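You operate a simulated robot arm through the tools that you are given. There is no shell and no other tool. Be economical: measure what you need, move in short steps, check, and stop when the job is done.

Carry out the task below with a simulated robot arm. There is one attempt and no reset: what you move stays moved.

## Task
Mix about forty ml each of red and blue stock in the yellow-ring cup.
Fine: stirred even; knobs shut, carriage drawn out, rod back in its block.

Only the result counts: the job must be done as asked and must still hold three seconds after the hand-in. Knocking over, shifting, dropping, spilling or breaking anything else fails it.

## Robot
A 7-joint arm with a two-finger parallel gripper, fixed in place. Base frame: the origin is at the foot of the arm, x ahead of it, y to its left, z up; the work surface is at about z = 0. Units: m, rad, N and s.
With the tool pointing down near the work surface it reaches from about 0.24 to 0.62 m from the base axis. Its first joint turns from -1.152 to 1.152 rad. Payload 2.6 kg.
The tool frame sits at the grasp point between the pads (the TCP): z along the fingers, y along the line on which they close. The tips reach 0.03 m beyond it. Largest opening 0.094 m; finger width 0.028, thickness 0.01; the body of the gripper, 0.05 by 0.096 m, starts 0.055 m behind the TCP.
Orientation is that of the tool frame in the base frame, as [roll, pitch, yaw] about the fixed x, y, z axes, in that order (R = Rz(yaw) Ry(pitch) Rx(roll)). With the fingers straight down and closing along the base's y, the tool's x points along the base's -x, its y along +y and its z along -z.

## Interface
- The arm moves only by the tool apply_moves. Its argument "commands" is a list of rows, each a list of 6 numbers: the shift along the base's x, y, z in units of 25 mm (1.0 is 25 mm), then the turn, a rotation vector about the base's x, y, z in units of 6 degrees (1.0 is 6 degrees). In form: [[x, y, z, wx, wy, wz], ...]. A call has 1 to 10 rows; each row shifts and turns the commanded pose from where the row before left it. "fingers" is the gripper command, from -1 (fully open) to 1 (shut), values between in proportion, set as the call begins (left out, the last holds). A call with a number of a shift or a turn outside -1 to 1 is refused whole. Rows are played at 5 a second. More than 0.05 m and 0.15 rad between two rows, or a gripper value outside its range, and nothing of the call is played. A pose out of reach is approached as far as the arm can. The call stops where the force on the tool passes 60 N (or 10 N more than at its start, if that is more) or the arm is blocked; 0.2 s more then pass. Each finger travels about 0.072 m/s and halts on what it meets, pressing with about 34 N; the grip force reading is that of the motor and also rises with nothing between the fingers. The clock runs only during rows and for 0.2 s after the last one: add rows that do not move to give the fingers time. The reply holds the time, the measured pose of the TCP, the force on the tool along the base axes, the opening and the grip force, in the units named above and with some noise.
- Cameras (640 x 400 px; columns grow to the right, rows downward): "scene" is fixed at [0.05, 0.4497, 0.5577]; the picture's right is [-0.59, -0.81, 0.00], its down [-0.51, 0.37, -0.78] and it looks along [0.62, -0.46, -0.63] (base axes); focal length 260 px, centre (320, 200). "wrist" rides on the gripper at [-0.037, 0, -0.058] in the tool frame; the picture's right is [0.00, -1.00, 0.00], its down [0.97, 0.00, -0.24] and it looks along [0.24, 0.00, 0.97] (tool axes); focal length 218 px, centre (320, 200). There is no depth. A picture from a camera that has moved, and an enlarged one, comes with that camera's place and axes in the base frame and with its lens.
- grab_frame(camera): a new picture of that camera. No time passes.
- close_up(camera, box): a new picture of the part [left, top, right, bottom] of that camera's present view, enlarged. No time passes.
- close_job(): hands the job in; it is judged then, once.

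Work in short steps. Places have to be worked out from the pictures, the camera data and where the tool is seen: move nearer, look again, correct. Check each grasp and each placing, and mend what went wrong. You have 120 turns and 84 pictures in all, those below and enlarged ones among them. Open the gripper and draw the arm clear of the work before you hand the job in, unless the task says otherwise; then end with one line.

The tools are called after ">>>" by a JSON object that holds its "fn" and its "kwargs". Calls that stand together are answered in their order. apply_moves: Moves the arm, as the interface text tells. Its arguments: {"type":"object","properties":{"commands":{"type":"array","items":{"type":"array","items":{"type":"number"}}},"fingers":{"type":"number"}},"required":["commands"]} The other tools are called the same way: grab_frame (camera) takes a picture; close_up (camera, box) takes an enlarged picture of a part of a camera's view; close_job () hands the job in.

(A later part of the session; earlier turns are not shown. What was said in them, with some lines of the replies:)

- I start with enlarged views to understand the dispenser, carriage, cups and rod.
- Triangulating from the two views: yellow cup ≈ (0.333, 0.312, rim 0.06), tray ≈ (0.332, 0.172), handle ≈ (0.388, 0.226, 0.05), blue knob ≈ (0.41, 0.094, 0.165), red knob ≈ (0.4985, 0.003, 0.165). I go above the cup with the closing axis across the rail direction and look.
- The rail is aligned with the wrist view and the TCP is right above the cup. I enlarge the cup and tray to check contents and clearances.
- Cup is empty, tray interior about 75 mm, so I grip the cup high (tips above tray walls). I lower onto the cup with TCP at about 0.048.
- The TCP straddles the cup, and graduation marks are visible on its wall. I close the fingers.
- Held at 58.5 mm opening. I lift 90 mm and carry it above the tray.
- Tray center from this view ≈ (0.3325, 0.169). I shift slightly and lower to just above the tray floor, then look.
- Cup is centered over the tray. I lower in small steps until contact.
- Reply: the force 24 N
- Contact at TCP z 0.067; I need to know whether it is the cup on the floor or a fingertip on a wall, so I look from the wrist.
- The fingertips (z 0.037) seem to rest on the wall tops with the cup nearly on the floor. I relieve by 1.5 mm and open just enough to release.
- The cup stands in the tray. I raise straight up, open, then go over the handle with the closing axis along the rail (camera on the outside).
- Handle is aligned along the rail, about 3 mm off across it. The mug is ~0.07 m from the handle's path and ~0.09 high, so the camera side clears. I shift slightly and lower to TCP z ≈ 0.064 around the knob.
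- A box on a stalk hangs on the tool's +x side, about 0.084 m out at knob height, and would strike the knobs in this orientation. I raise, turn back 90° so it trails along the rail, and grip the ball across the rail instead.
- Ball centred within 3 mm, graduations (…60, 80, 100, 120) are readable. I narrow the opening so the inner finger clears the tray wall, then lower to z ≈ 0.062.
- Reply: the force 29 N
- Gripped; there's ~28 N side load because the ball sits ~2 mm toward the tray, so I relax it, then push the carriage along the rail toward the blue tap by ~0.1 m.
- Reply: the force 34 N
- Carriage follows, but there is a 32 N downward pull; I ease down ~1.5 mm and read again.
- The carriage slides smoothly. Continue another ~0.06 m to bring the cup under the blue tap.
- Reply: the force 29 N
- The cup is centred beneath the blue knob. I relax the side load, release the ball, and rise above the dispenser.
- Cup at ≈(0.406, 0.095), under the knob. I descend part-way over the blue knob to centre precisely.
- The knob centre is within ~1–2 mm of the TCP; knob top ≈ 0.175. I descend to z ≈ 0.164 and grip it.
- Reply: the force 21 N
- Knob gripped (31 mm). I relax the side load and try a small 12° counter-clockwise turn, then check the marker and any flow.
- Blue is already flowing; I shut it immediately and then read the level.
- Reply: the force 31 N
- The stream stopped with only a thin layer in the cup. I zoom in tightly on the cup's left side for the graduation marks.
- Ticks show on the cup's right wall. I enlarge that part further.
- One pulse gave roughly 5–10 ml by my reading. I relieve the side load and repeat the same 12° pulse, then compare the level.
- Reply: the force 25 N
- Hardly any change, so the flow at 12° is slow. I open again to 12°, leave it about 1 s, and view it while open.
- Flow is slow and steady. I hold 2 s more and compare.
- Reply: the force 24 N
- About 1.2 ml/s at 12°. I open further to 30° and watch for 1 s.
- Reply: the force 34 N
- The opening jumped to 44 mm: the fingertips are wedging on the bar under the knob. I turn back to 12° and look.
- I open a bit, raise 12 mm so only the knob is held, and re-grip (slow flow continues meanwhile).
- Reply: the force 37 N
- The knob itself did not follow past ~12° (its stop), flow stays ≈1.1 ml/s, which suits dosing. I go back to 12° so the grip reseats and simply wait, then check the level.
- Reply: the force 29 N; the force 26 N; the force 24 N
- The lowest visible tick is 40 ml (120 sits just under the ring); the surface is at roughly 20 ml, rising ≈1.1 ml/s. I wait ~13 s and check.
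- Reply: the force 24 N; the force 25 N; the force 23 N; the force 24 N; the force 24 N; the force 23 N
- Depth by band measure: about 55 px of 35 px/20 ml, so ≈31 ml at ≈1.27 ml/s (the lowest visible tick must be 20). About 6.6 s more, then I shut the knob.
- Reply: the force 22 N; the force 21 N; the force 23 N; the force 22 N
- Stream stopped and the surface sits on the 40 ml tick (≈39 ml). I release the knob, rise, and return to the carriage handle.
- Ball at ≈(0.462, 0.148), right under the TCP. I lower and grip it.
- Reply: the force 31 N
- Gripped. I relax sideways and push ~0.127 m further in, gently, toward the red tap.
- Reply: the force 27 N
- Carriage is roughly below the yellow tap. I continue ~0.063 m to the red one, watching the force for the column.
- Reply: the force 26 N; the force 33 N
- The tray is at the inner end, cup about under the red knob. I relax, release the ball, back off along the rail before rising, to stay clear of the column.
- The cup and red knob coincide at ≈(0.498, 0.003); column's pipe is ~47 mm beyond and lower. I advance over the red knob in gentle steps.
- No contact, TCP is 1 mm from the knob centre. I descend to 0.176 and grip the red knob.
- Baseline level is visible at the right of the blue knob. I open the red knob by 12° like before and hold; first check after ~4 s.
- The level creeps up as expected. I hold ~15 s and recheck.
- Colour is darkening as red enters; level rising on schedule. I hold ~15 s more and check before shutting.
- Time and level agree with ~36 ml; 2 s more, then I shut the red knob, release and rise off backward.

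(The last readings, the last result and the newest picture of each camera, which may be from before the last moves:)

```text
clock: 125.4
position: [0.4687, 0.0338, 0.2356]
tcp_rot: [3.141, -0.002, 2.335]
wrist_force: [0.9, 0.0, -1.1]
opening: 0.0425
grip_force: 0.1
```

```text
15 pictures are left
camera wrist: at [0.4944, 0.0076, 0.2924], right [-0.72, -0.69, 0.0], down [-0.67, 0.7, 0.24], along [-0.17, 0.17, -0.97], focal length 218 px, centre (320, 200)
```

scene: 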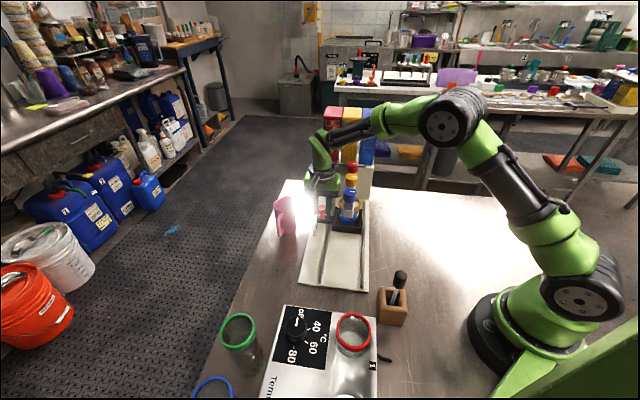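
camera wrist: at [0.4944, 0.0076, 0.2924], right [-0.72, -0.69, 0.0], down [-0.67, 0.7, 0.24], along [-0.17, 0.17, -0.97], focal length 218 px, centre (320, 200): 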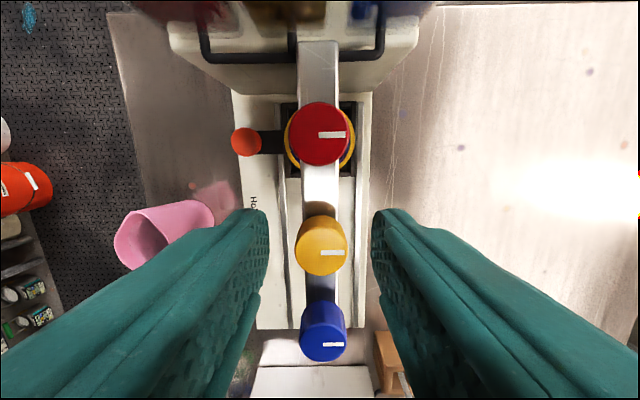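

All three markers are back in the shut position. I return to the handle side behind the ball, lower, and slide forward around it.

>>> {"fn": "apply_moves", "kwargs": {"commands": [[0.55, 0.55, 0, 0, 0, 0.2], [0.55, 0.55, 0, 0, 0, 0], [0.55, 0.55, 0, 0, 0, 0], [0.51, 0.51, 0, 0, 0, 0], [0, 0, -1, 0, 0, 0], [0, 0, -1, 0, 0, 0], [0, 0, -1, 0, 0, 0], [0, 0, -1, 0, 0, 0], [0, 0, -1, 0, 0, 0], [0, 0, -1, 0, 0, 0]]}}

>>> {"fn": "apply_moves", "kwargs": {"commands": [[0, 0, -0.92, 0, 0, 0], [0, 0, 0, 0, 0, 0]]}}

>>> {"fn": "grab_frame", "kwargs": {"camera": "wrist"}}

```text
clock: 127.6
position: [0.5219, 0.0882, 0.0828]
tcp_rot: [-3.141, 0.0, 2.357]
wrist_force: [0.8, -0.6, 0.4]
opening: 0.0423
grip_force: 0.1
```

```text
clock: 128.2
position: [0.5232, 0.0878, 0.0608]
tcp_rot: [3.141, -0.001, 2.358]
wrist_force: [1.0, -0.1, -0.3]
opening: 0.0423
grip_force: 0.1
```

```text
14 pictures are left
camera wrist: at [0.5493, 0.0623, 0.1182], right [-0.71, -0.71, 0.0], down [-0.69, 0.69, 0.24], along [-0.17, 0.17, -0.97], focal length 218 px, centre (320, 200)
```

wrist: 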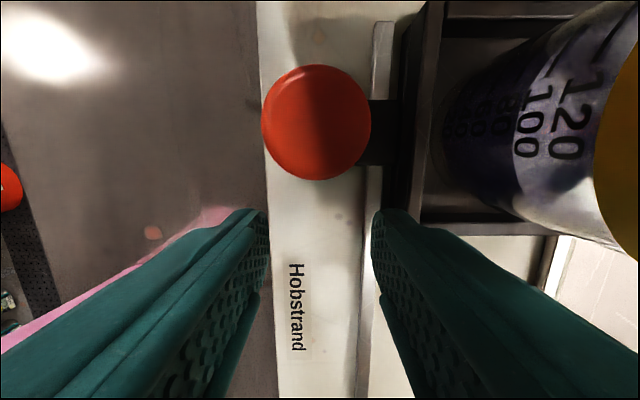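

>>> {"fn": "close_up", "kwargs": {"camera": "wrist", "box": [420, 0, 640, 240]}}

>>> {"fn": "apply_moves", "kwargs": {"commands": [[0.4, -0.4, 0, 0, 0, 0], [0.4, -0.4, 0, 0, 0, 0], [0.43, -0.43, 0, 0, 0, 0], [0, 0, 0, 0, 0, 0]]}}

>>> {"fn": "apply_moves", "kwargs": {"commands": [[0, 0, 0, 0, 0, 0], [0, 0, 0, 0, 0, 0], [0, 0, 0, 0, 0, 0]], "fingers": 1}}

```text
1.67 times, centred on (530, 120) of wrist
camera zoom: at [0.5493, 0.0623, 0.1182], right [-0.71, -0.71, 0.0], down [-0.69, 0.69, 0.24], along [-0.17, 0.17, -0.97], focal length 364 px, centre (-30, 333)
```

zoom: 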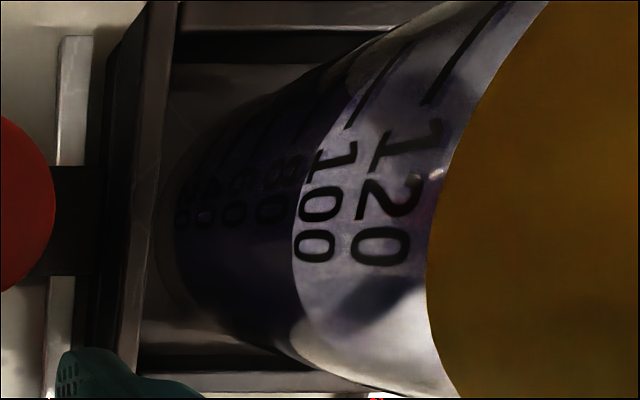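

```text
clock: 129.2
position: [0.5532, 0.0578, 0.0607]
tcp_rot: [-3.14, 0.0, 2.358]
wrist_force: [0.2, -0.3, -0.2]
opening: 0.0427
grip_force: 0.0
```

```text
clock: 130.0
position: [0.5538, 0.06, 0.0615]
tcp_rot: [3.14, 0.001, 2.361]
wrist_force: [7.5, 6.5, -2.8]
opening: 0.0298
grip_force: 44.9
```

Scale reads: surface between the 80 and 100 marks, about 80–87 ml with parallax. Handle gripped; I draw the carriage out steadily.

>>> {"fn": "apply_moves", "kwargs": {"commands": [[0.02, 0.02, 0, 0, 0, 0], [-0.2, 0.2, 0, 0, 0, 0], [-0.35, 0.35, 0, 0, 0, 0], [-0.4, 0.4, 0, 0, 0, 0], [-0.4, 0.4, 0, 0, 0, 0], [-0.4, 0.4, 0, 0, 0, 0], [-0.4, 0.4, 0, 0, 0, 0], [-0.3, 0.3, 0, 0, 0, 0]]}}

>>> {"fn": "apply_moves", "kwargs": {"commands": [[-0.25, 0.25, 0, 0, 0, 0], [-0.4, 0.4, 0, 0, 0, 0], [-0.4, 0.4, 0, 0, 0, 0], [-0.4, 0.4, 0, 0, 0, 0], [-0.4, 0.4, 0, 0, 0, 0], [-0.4, 0.4, 0, 0, 0, 0], [-0.4, 0.4, 0, 0, 0, 0], [-0.3, 0.3, 0, 0, 0, 0]]}}

>>> {"fn": "apply_moves", "kwargs": {"commands": [[-0.2, 0.2, 0, 0, 0, 0], [-0.4, 0.4, 0, 0, 0, 0], [-0.3, 0.3, 0, 0, 0, 0], [-0.15, 0.15, 0, 0, 0, 0]]}}

```text
clock: 131.8
position: [0.4922, 0.1201, 0.0618]
tcp_rot: [3.142, -0.001, 2.36]
wrist_force: [16.3, 13.8, -14.7]
opening: 0.03
grip_force: 45.3
```

```text
clock: 133.6
position: [0.419, 0.1923, 0.0621]
tcp_rot: [3.139, 0.002, 2.357]
wrist_force: [18.3, 15.6, -11.4]
opening: 0.0298
grip_force: 45.2
```

```text
clock: 134.6
position: [0.3938, 0.219, 0.0608]
tcp_rot: [3.14, 0.002, 2.357]
wrist_force: [15.6, 13.5, -8.2]
opening: 0.0298
grip_force: 44.9
```

~6 mm short of the original out position; I draw the last bit.

>>> {"fn": "apply_moves", "kwargs": {"commands": [[-0.1, 0.12, 0, 0, 0, 0], [-0.1, 0.12, 0, 0, 0, 0], [0, 0, 0, 0, 0, 0]]}}

>>> {"fn": "close_up", "kwargs": {"camera": "scene", "box": [290, 220, 420, 310]}}

```text
clock: 135.4
position: [0.388, 0.2239, 0.0614]
tcp_rot: [-3.14, 0.002, 2.358]
wrist_force: [11.1, 5.6, -1.3]
opening: 0.0297
grip_force: 45.4
```

```text
4.44 times, centred on (355, 265) of scene
camera zoom: at [0.05, 0.4497, 0.5577], right [-0.59, -0.81, 0.0], down [-0.51, 0.37, -0.78], along [0.62, -0.46, -0.63], focal length 1157 px, centre (164, -89)
```

zoom: 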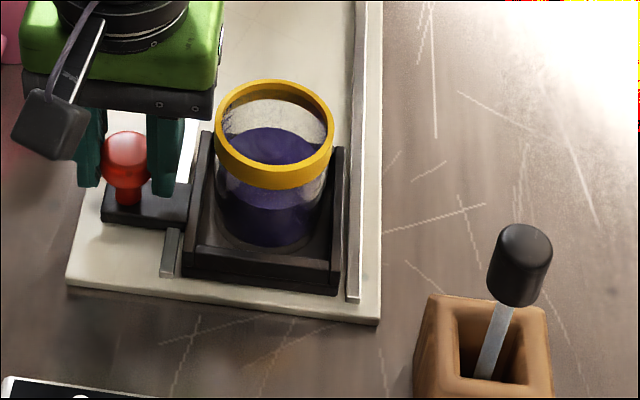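

The carriage is out, cup holds a purple mix. I release the handle, rise and go over the rod block with the closing axis turned to x (rod leans mainly in y).

>>> {"fn": "apply_moves", "kwargs": {"commands": [[0, 0, 0, 0, 0, 0], [0, 0, 0, 0, 0, 0], [0, 0, 1, 0, 0, 0], [0, 0, 1, 0, 0, 0], [0, 0, 1, 0, 0, 0], [0, 0, 1, 0, 0, 0], [0, 0, 1, 0, 0, 0], [0, 0, 1, 0, 0, 0], [0, 0, 1, 0, 0, 0], [0, 0, 1, 0, 0, 0]], "fingers": 0.1}}

>>> {"fn": "apply_moves", "kwargs": {"commands": [[-0.79, -0.28, 0, 0, 0, -0.75], [-0.79, -0.28, 0, 0, 0, -0.75], [-0.79, -0.28, 0, 0, 0, -0.75], [-0.79, -0.28, 0, 0, 0, -0.75], [-0.79, -0.28, 0, 0, 0, -0.75], [-0.79, -0.28, 0, 0, 0, -0.75], [-0.79, -0.28, 0, 0, 0, -0.75], [-0.79, -0.28, 0, 0, 0, -0.75], [-0.79, -0.28, 0, 0, 0, -0.75], [-0.79, -0.28, 0, 0, 0, -0.75]], "fingers": -0.3}}

>>> {"fn": "grab_frame", "kwargs": {"camera": "wrist"}}

```text
clock: 137.6
position: [0.3881, 0.2243, 0.263]
tcp_rot: [-3.141, 0.001, 2.358]
wrist_force: [-0.2, -0.6, 0.9]
opening: 0.0421
grip_force: 0.1
```

```text
clock: 139.8
position: [0.1887, 0.1553, 0.2613]
tcp_rot: [-3.141, 0.0, 1.573]
wrist_force: [0.6, 0.3, 0.1]
opening: 0.0612
grip_force: 0.1
```

```text
11 pictures are left
camera wrist: at [0.1897, 0.1177, 0.3193], right [-1.0, 0.0, 0.0], down [0.0, 0.97, 0.24], along [0.0, 0.24, -0.97], focal length 218 px, centre (320, 200)
```

wrist: 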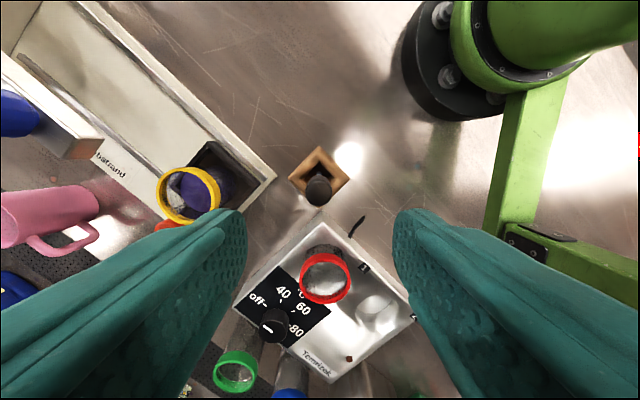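

The rod handle is nearly vertical at ≈(0.190, 0.154), top ≈ 0.145. I lower around it to z ≈ 0.132 and grip.

>>> {"fn": "apply_moves", "kwargs": {"commands": [[0.04, -0.05, -0.9, 0, 0, 0], [0, 0, -0.9, 0, 0, 0], [0, 0, -0.9, 0, 0, 0], [0, 0, -0.9, 0, 0, 0], [0, 0, -0.9, 0, 0, 0], [0, 0, -0.67, 0, 0, 0], [0, 0, 0, 0, 0, 0]]}}

>>> {"fn": "grab_frame", "kwargs": {"camera": "wrist"}}

```text
clock: 141.4
position: [0.1909, 0.153, 0.1311]
tcp_rot: [-3.142, 0.0, 1.571]
wrist_force: [0.5, 0.1, -0.6]
opening: 0.0607
grip_force: 0.1
```

```text
10 pictures are left
camera wrist: at [0.1909, 0.1164, 0.1896], right [-1.0, 0.0, 0.0], down [0.0, 0.97, 0.24], along [0.0, 0.24, -0.97], focal length 218 px, centre (320, 200)
```

wrist: 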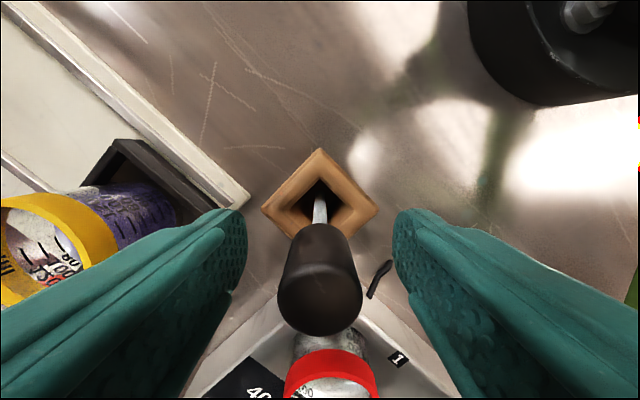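

Handle well centred between the fingers. I close on it and lift 20 mm to check.

>>> {"fn": "apply_moves", "kwargs": {"commands": [[0, -0.04, 0, 0, 0, 0], [0, 0, 0, 0, 0, 0], [0, 0, 0, 0, 0, 0], [0, 0, 0, 0, 0, 0]], "fingers": 1}}

>>> {"fn": "apply_moves", "kwargs": {"commands": [[0, 0, 0.4, 0, 0, 0], [0, 0, 0.4, 0, 0, 0]]}}

```text
clock: 142.4
position: [0.1905, 0.152, 0.1323]
tcp_rot: [3.141, -0.002, 1.573]
wrist_force: [-0.6, 0.7, 0.3]
opening: 0.0216
grip_force: 34.1
```

```text
clock: 143.0
position: [0.1906, 0.153, 0.1523]
tcp_rot: [3.141, -0.001, 1.572]
wrist_force: [-0.3, 0.3, 0.7]
opening: 0.0216
grip_force: 33.9
```

Rod held (21.6 mm) and coming up freely. I lift it clear and carry it over the cup at ≈(0.332, 0.170).

>>> {"fn": "apply_moves", "kwargs": {"commands": [[0, 0, 0.9, 0, 0, 0], [0, 0, 0.9, 0, 0, 0], [0, 0, 0.9, 0, 0, 0], [0, 0, 0.9, 0, 0, 0], [0, 0, 0.9, 0, 0, 0]]}}

>>> {"fn": "apply_moves", "kwargs": {"commands": [[0.7, 0.1, 0, 0, 0, 0], [0.7, 0.1, 0, 0, 0, 0], [0.7, 0.1, 0, 0, 0, 0], [0.7, 0.1, 0, 0, 0, 0], [0.7, 0.1, 0, 0, 0, 0], [0.7, 0.1, 0, 0, 0, 0], [0.75, 0.05, 0, 0, 0, 0], [0.71, 0.05, 0, 0, 0, 0], [0, 0, 0, 0, 0, 0]]}}

>>> {"fn": "close_up", "kwargs": {"camera": "scene", "box": [280, 170, 410, 290]}}

>>> {"fn": "grab_frame", "kwargs": {"camera": "wrist"}}

```text
clock: 144.2
position: [0.1911, 0.1533, 0.2656]
tcp_rot: [3.141, 0.0, 1.573]
wrist_force: [0.2, -0.2, 1.0]
opening: 0.0216
grip_force: 33.8
```

```text
clock: 146.2
position: [0.3325, 0.1692, 0.2647]
tcp_rot: [-3.141, 0.0, 1.573]
wrist_force: [0.3, 0.7, 0.0]
opening: 0.0216
grip_force: 34.3
```

```text
3.33 times, centred on (345, 230) of scene
camera zoom: at [0.05, 0.4497, 0.5577], right [-0.59, -0.81, 0.0], down [-0.51, 0.37, -0.78], along [0.62, -0.46, -0.63], focal length 868 px, centre (237, 100)
```

zoom: 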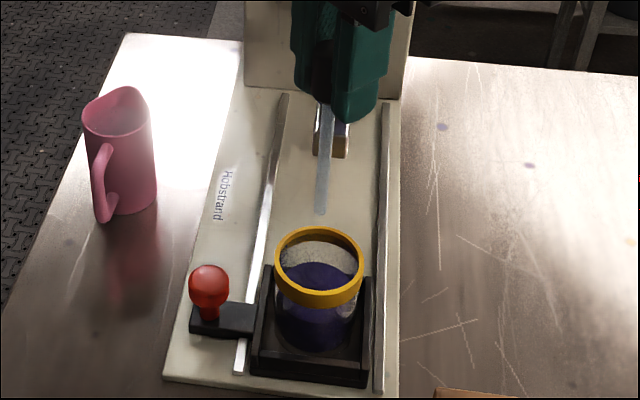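

```text
8 pictures are left
camera wrist: at [0.3325, 0.1328, 0.3219], right [-1.0, 0.0, 0.0], down [0.0, 0.97, 0.24], along [0.0, 0.24, -0.97], focal length 218 px, centre (320, 200)
```

wrist: 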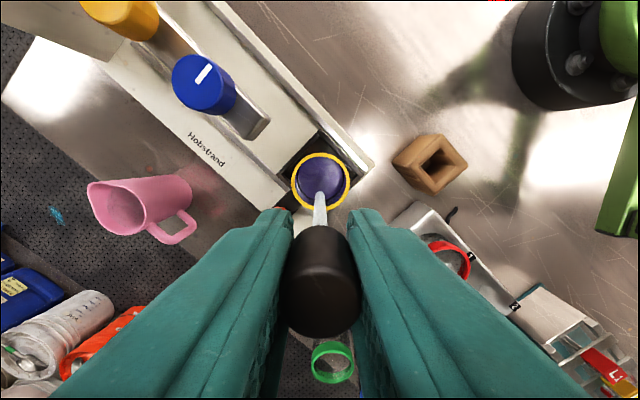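

Tip is at ≈(0.333, 0.172, 0.141), cup centre ≈(0.330, 0.170). I correct and lower the tip into the liquid to ≈0.034.

>>> {"fn": "apply_moves", "kwargs": {"commands": [[-0.1, -0.06, -0.4, 0, 0, 0], [0, 0, -0.6, 0, 0, 0], [0, 0, -0.6, 0, 0, 0], [0, 0, -0.6, 0, 0, 0], [0, 0, -0.6, 0, 0, 0], [0, 0, -0.6, 0, 0, 0], [0, 0, -0.5, 0, 0, 0], [0, 0, -0.38, 0, 0, 0]]}}

>>> {"fn": "close_up", "kwargs": {"camera": "scene", "box": [320, 225, 370, 285]}}

```text
clock: 148.0
position: [0.33, 0.1675, 0.1575]
tcp_rot: [3.141, 0.0, 1.573]
wrist_force: [0.3, -0.2, -1.2]
opening: 0.0215
grip_force: 34.5
```

```text
6.67 times, centred on (345, 255) of scene
camera zoom: at [0.05, 0.4497, 0.5577], right [-0.59, -0.81, 0.0], down [-0.51, 0.37, -0.78], along [0.62, -0.46, -0.63], focal length 1735 px, centre (153, -167)
```

zoom: 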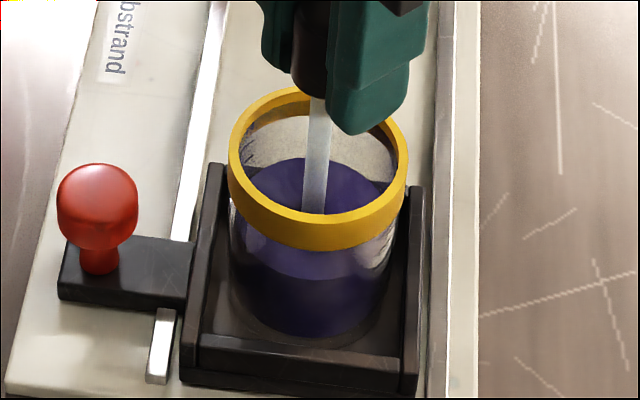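

The rod stands in the liquid without contact. I stir in 12 mm-radius circles.

>>> {"fn": "apply_moves", "kwargs": {"commands": [[0.48, 0, 0, 0, 0, 0], [-0.141, 0.339, 0, 0, 0, 0], [-0.339, 0.141, 0, 0, 0, 0], [-0.339, -0.141, 0, 0, 0, 0], [-0.141, -0.339, 0, 0, 0, 0], [0.141, -0.339, 0, 0, 0, 0], [0.339, -0.141, 0, 0, 0, 0], [0.339, 0.141, 0, 0, 0, 0], [0.141, 0.339, 0, 0, 0, 0]]}}

>>> {"fn": "apply_moves", "kwargs": {"commands": [[-0.141, 0.339, 0, 0, 0, 0], [-0.339, 0.141, 0, 0, 0, 0], [-0.339, -0.141, 0, 0, 0, 0], [-0.141, -0.339, 0, 0, 0, 0], [0.141, -0.339, 0, 0, 0, 0], [0.339, -0.141, 0, 0, 0, 0], [0.339, 0.141, 0, 0, 0, 0], [0.141, 0.339, 0, 0, 0, 0]]}}

>>> {"fn": "apply_moves", "kwargs": {"commands": [[-0.141, 0.339, 0, 0, 0, 0], [-0.339, 0.141, 0, 0, 0, 0], [-0.339, -0.141, 0, 0, 0, 0], [-0.141, -0.339, 0, 0, 0, 0], [0.141, -0.339, 0, 0, 0, 0], [0.339, -0.141, 0, 0, 0, 0], [0.339, 0.141, 0, 0, 0, 0], [0.141, 0.339, 0, 0, 0, 0]]}}

>>> {"fn": "apply_moves", "kwargs": {"commands": [[-0.141, 0.339, 0, 0, 0, 0], [-0.339, 0.141, 0, 0, 0, 0], [-0.339, -0.141, 0, 0, 0, 0], [-0.141, -0.339, 0, 0, 0, 0], [0.141, -0.339, 0, 0, 0, 0], [0.339, -0.141, 0, 0, 0, 0], [0.339, 0.141, 0, 0, 0, 0], [0.141, 0.339, 0, 0, 0, 0]]}}

>>> {"fn": "close_up", "kwargs": {"camera": "scene", "box": [320, 225, 370, 285]}}

```text
clock: 150.0
position: [0.3419, 0.168, 0.1573]
tcp_rot: [-3.141, -0.001, 1.572]
wrist_force: [0.7, -0.2, 0.1]
opening: 0.0213
grip_force: 33.7
```

```text
clock: 151.8
position: [0.3428, 0.1686, 0.1588]
tcp_rot: [-3.14, 0.0, 1.572]
wrist_force: [-0.3, 0.6, 0.4]
opening: 0.0213
grip_force: 33.4
```

```text
clock: 153.6
position: [0.3416, 0.1676, 0.1569]
tcp_rot: [-3.141, -0.001, 1.571]
wrist_force: [0.2, 0.1, -0.3]
opening: 0.0216
grip_force: 33.6
```

```text
clock: 155.4
position: [0.3423, 0.1686, 0.1573]
tcp_rot: [-3.141, 0.001, 1.573]
wrist_force: [0.0, -0.1, -0.8]
opening: 0.0213
grip_force: 34.0
```

```text
6.67 times, centred on (345, 255) of scene
camera zoom: at [0.05, 0.4497, 0.5577], right [-0.59, -0.81, 0.0], down [-0.51, 0.37, -0.78], along [0.62, -0.46, -0.63], focal length 1735 px, centre (153, -167)
```

zoom: 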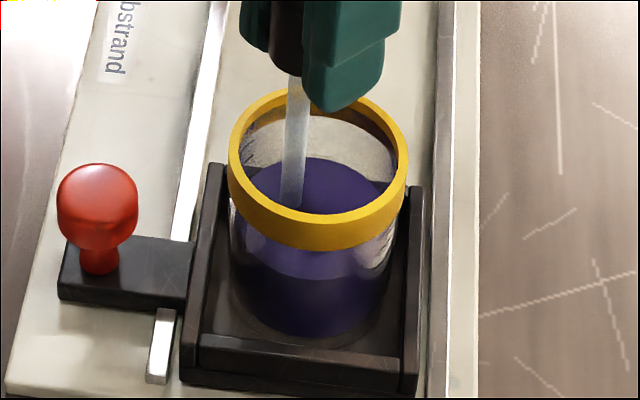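

No contact forces; the colour looks even. I stir several more turns for good measure.

>>> {"fn": "apply_moves", "kwargs": {"commands": [[-0.141, 0.339, -0.1, 0, 0, 0], [-0.339, 0.141, -0.1, 0, 0, 0], [-0.339, -0.141, 0, 0, 0, 0], [-0.141, -0.339, 0, 0, 0, 0], [0.141, -0.339, 0, 0, 0, 0], [0.339, -0.141, 0, 0, 0, 0], [0.339, 0.141, 0, 0, 0, 0], [0.141, 0.339, 0, 0, 0, 0]]}}

>>> {"fn": "apply_moves", "kwargs": {"commands": [[-0.141, 0.339, 0, 0, 0, 0], [-0.339, 0.141, 0, 0, 0, 0], [-0.339, -0.141, 0, 0, 0, 0], [-0.141, -0.339, 0, 0, 0, 0], [0.141, -0.339, 0, 0, 0, 0], [0.339, -0.141, 0, 0, 0, 0], [0.339, 0.141, 0, 0, 0, 0], [0.141, 0.339, 0, 0, 0, 0]]}}

>>> {"fn": "apply_moves", "kwargs": {"commands": [[-0.141, 0.339, 0.1, 0, 0, 0], [-0.339, 0.141, 0.1, 0, 0, 0], [-0.339, -0.141, 0.1, 0, 0, 0], [-0.141, -0.339, 0.1, 0, 0, 0], [0.141, -0.339, 0.1, 0, 0, 0], [0.339, -0.141, 0, 0, 0, 0], [0.339, 0.141, 0, 0, 0, 0], [0.141, 0.339, 0, 0, 0, 0]]}}

>>> {"fn": "apply_moves", "kwargs": {"commands": [[-0.141, 0.339, 0, 0, 0, 0], [-0.339, 0.141, 0, 0, 0, 0], [-0.339, -0.141, 0, 0, 0, 0], [-0.141, -0.339, 0, 0, 0, 0], [0.141, -0.339, 0, 0, 0, 0], [0.339, -0.141, 0, 0, 0, 0], [0.339, 0.141, 0, 0, 0, 0], [0.141, 0.339, 0, 0, 0, 0]]}}

>>> {"fn": "apply_moves", "kwargs": {"commands": [[-0.141, 0.339, -0.1, 0, 0, 0], [-0.339, 0.141, -0.1, 0, 0, 0], [-0.339, -0.141, -0.1, 0, 0, 0], [-0.141, -0.339, 0, 0, 0, 0], [0.141, -0.339, 0, 0, 0, 0], [0.339, -0.141, 0, 0, 0, 0], [0.339, 0.141, 0, 0, 0, 0], [0.141, 0.339, 0, 0, 0, 0]]}}

>>> {"fn": "apply_moves", "kwargs": {"commands": [[-0.141, 0.339, 0, 0, 0, 0], [-0.339, 0.141, 0, 0, 0, 0], [-0.339, -0.141, 0, 0, 0, 0], [-0.141, -0.339, 0, 0, 0, 0], [0.141, -0.339, 0, 0, 0, 0], [0.339, -0.141, 0, 0, 0, 0], [0.339, 0.141, 0, 0, 0, 0], [0.141, 0.339, 0, 0, 0, 0], [-0.48, 0, 0, 0, 0, 0]]}}

>>> {"fn": "close_up", "kwargs": {"camera": "scene", "box": [320, 225, 370, 285]}}

```text
clock: 157.2
position: [0.3428, 0.168, 0.1519]
tcp_rot: [-3.141, 0.001, 1.573]
wrist_force: [0.3, -0.1, 1.1]
opening: 0.0212
grip_force: 34.0
```

```text
clock: 159.0
position: [0.3414, 0.1669, 0.152]
tcp_rot: [-3.141, 0.0, 1.572]
wrist_force: [-0.5, -0.3, 1.0]
opening: 0.0214
grip_force: 34.3
```

```text
clock: 160.8
position: [0.3415, 0.1688, 0.165]
tcp_rot: [-3.141, 0.001, 1.574]
wrist_force: [0.6, 0.4, -0.1]
opening: 0.0213
grip_force: 34.2
```

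```text
clock: 162.6
position: [0.3428, 0.169, 0.1639]
tcp_rot: [-3.141, 0.0, 1.573]
wrist_force: [-0.6, 0.0, -0.5]
opening: 0.0215
grip_force: 33.4
```

```text
clock: 164.4
position: [0.3417, 0.1684, 0.1574]
tcp_rot: [-3.141, 0.001, 1.57]
wrist_force: [0.1, -0.1, 0.0]
opening: 0.0213
grip_force: 33.8
```

```text
clock: 166.4
position: [0.3295, 0.1687, 0.1572]
tcp_rot: [-3.142, 0.0, 1.573]
wrist_force: [0.3, 0.0, -0.4]
opening: 0.0215
grip_force: 34.3
```

```text
6.67 times, centred on (345, 255) of scene
camera zoom: at [0.05, 0.4497, 0.5577], right [-0.59, -0.81, 0.0], down [-0.51, 0.37, -0.78], along [0.62, -0.46, -0.63], focal length 1735 px, centre (153, -167)
```

zoom: 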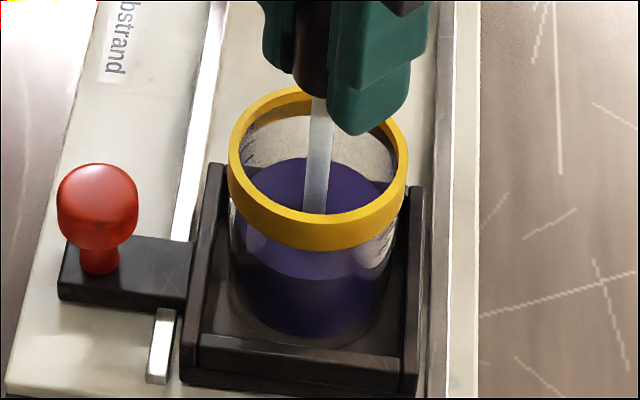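

Mix is even violet. I lift the rod straight out, let it drain, and retrace exactly to the block.

>>> {"fn": "apply_moves", "kwargs": {"commands": [[0, 0, 0.5, 0, 0, 0], [0, 0, 0.5, 0, 0, 0], [0, 0, 0.5, 0, 0, 0], [0, 0, 0.5, 0, 0, 0], [0, 0, 0.6, 0, 0, 0], [0, 0, 0.6, 0, 0, 0], [0, 0, 0.6, 0, 0, 0], [0, 0, 0.48, 0, 0, 0], [0, 0, 0, 0, 0, 0], [0, 0, 0, 0, 0, 0]]}}

>>> {"fn": "apply_moves", "kwargs": {"commands": [[-0.6, -0.08, 0, 0, 0, 0], [-0.7, -0.08, 0, 0, 0, 0], [-0.7, -0.08, 0, 0, 0, 0], [-0.7, -0.08, 0, 0, 0, 0], [-0.7, -0.08, 0, 0, 0, 0], [-0.7, -0.08, 0, 0, 0, 0], [-0.7, -0.08, 0, 0, 0, 0], [-0.76, -0.08, 0, 0, 0, 0], [0, 0, 0, 0, 0, 0]]}}

>>> {"fn": "apply_moves", "kwargs": {"commands": [[0, 0, -0.9, 0, 0, 0], [0, 0, -0.9, 0, 0, 0], [0, 0, -0.9, 0, 0, 0], [0, 0, 0, 0, 0, 0]]}}

>>> {"fn": "grab_frame", "kwargs": {"camera": "wrist"}}

```text
clock: 168.6
position: [0.3301, 0.1682, 0.2652]
tcp_rot: [3.141, 0.0, 1.572]
wrist_force: [0.1, 0.2, -0.1]
opening: 0.0215
grip_force: 34.2
```

```text
clock: 170.6
position: [0.1909, 0.1529, 0.2646]
tcp_rot: [-3.141, 0.0, 1.571]
wrist_force: [0.4, -0.2, -0.4]
opening: 0.0215
grip_force: 34.0
```

```text
clock: 171.6
position: [0.1898, 0.1524, 0.196]
tcp_rot: [-3.141, -0.001, 1.573]
wrist_force: [0.9, 0.1, -0.2]
opening: 0.0213
grip_force: 34.3
```

```text
4 pictures are left
camera wrist: at [0.1906, 0.1159, 0.2537], right [-1.0, 0.0, 0.0], down [0.0, 0.97, 0.24], along [0.0, 0.24, -0.97], focal length 218 px, centre (320, 200)
```

wrist: 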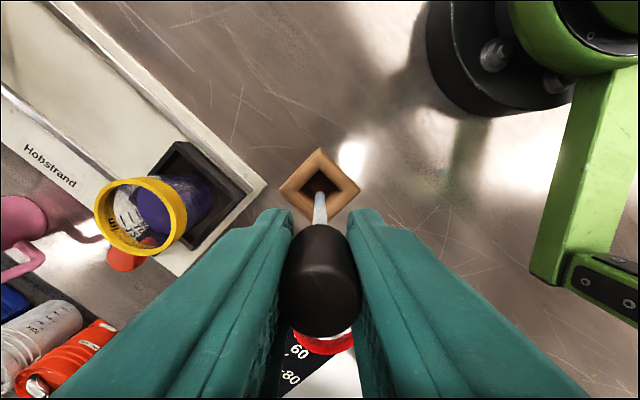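

The tip hovers over the hole. I lower it fully into the block.

>>> {"fn": "apply_moves", "kwargs": {"commands": [[0, 0, -0.5, 0, 0, 0], [0, 0, -0.5, 0, 0, 0], [0, 0, -0.5, 0, 0, 0], [0, 0, -0.5, 0, 0, 0], [0, 0, -0.4, 0, 0, 0], [0, 0, -0.16, 0, 0, 0], [0, 0, 0, 0, 0, 0]]}}

```text
clock: 173.2
position: [0.1907, 0.1523, 0.132]
tcp_rot: [3.14, 0.0, 1.572]
wrist_force: [0.3, 0.8, -0.3]
opening: 0.0216
grip_force: 33.7
```

It is back at the original grip height with no load. I open gently, then rise straight up and check.

>>> {"fn": "apply_moves", "kwargs": {"commands": [[0, 0, 0, 0, 0, 0], [0, 0, 0, 0, 0, 0], [0, 0, 0, 0, 0, 0]], "fingers": -0.2}}

>>> {"fn": "apply_moves", "kwargs": {"commands": [[0, 0, 0.5, 0, 0, 0], [0, 0, 0.8, 0, 0, 0], [0, 0, 1, 0, 0, 0], [0, 0, 1, 0, 0, 0], [0, 0, 1, 0, 0, 0], [0, 0, 1, 0, 0, 0], [0.5, 0, 0.5, 0, 0, 0], [0.5, 0, 0.5, 0, 0, 0]]}}

>>> {"fn": "grab_frame", "kwargs": {"camera": "scene"}}

>>> {"fn": "close_up", "kwargs": {"camera": "scene", "box": [300, 150, 420, 330]}}

```text
clock: 174.0
position: [0.1919, 0.1511, 0.1322]
tcp_rot: [3.141, 0.001, 1.573]
wrist_force: [-0.2, 0.2, -0.2]
opening: 0.0563
grip_force: 0.1
```

```text
clock: 175.8
position: [0.2162, 0.1532, 0.2899]
tcp_rot: [-3.14, 0.001, 1.573]
wrist_force: [-0.2, 0.3, 0.0]
opening: 0.0565
grip_force: 0.1
```

```text
3 pictures are left
```

scene: 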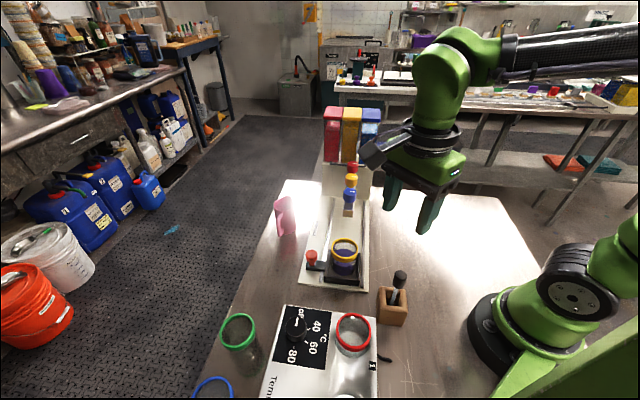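

```text
2.22 times, centred on (360, 240) of scene
camera zoom: at [0.05, 0.4497, 0.5577], right [-0.59, -0.81, 0.0], down [-0.51, 0.37, -0.78], along [0.62, -0.46, -0.63], focal length 578 px, centre (231, 111)
```

zoom: 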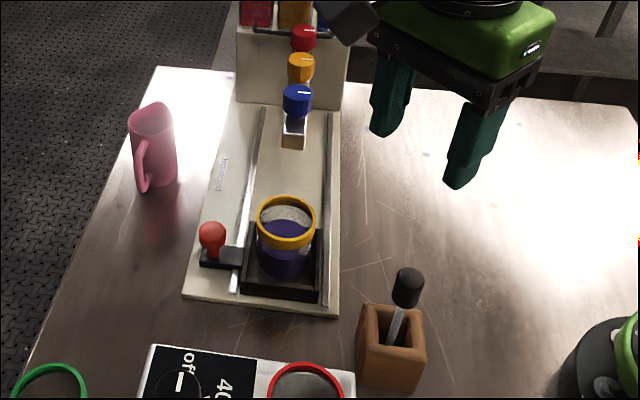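

Rod is back in its block, the carriage is drawn out (handle at the same pixel as at the start), all knob markers are shut, and the arm is clear with the gripper open. I hand in.

>>> {"fn": "close_job", "kwargs": {}}

```text
The job is handed in.
```

The yellow-ring cup holds about 40 ml each of blue and red stock, stirred to an even violet. By eye, blue read about 39 ml and the total 80–87 ml. The knobs are shut, the carriage is drawn out with the cup still in its tray, the rod is back in its block, and the job is handed in.
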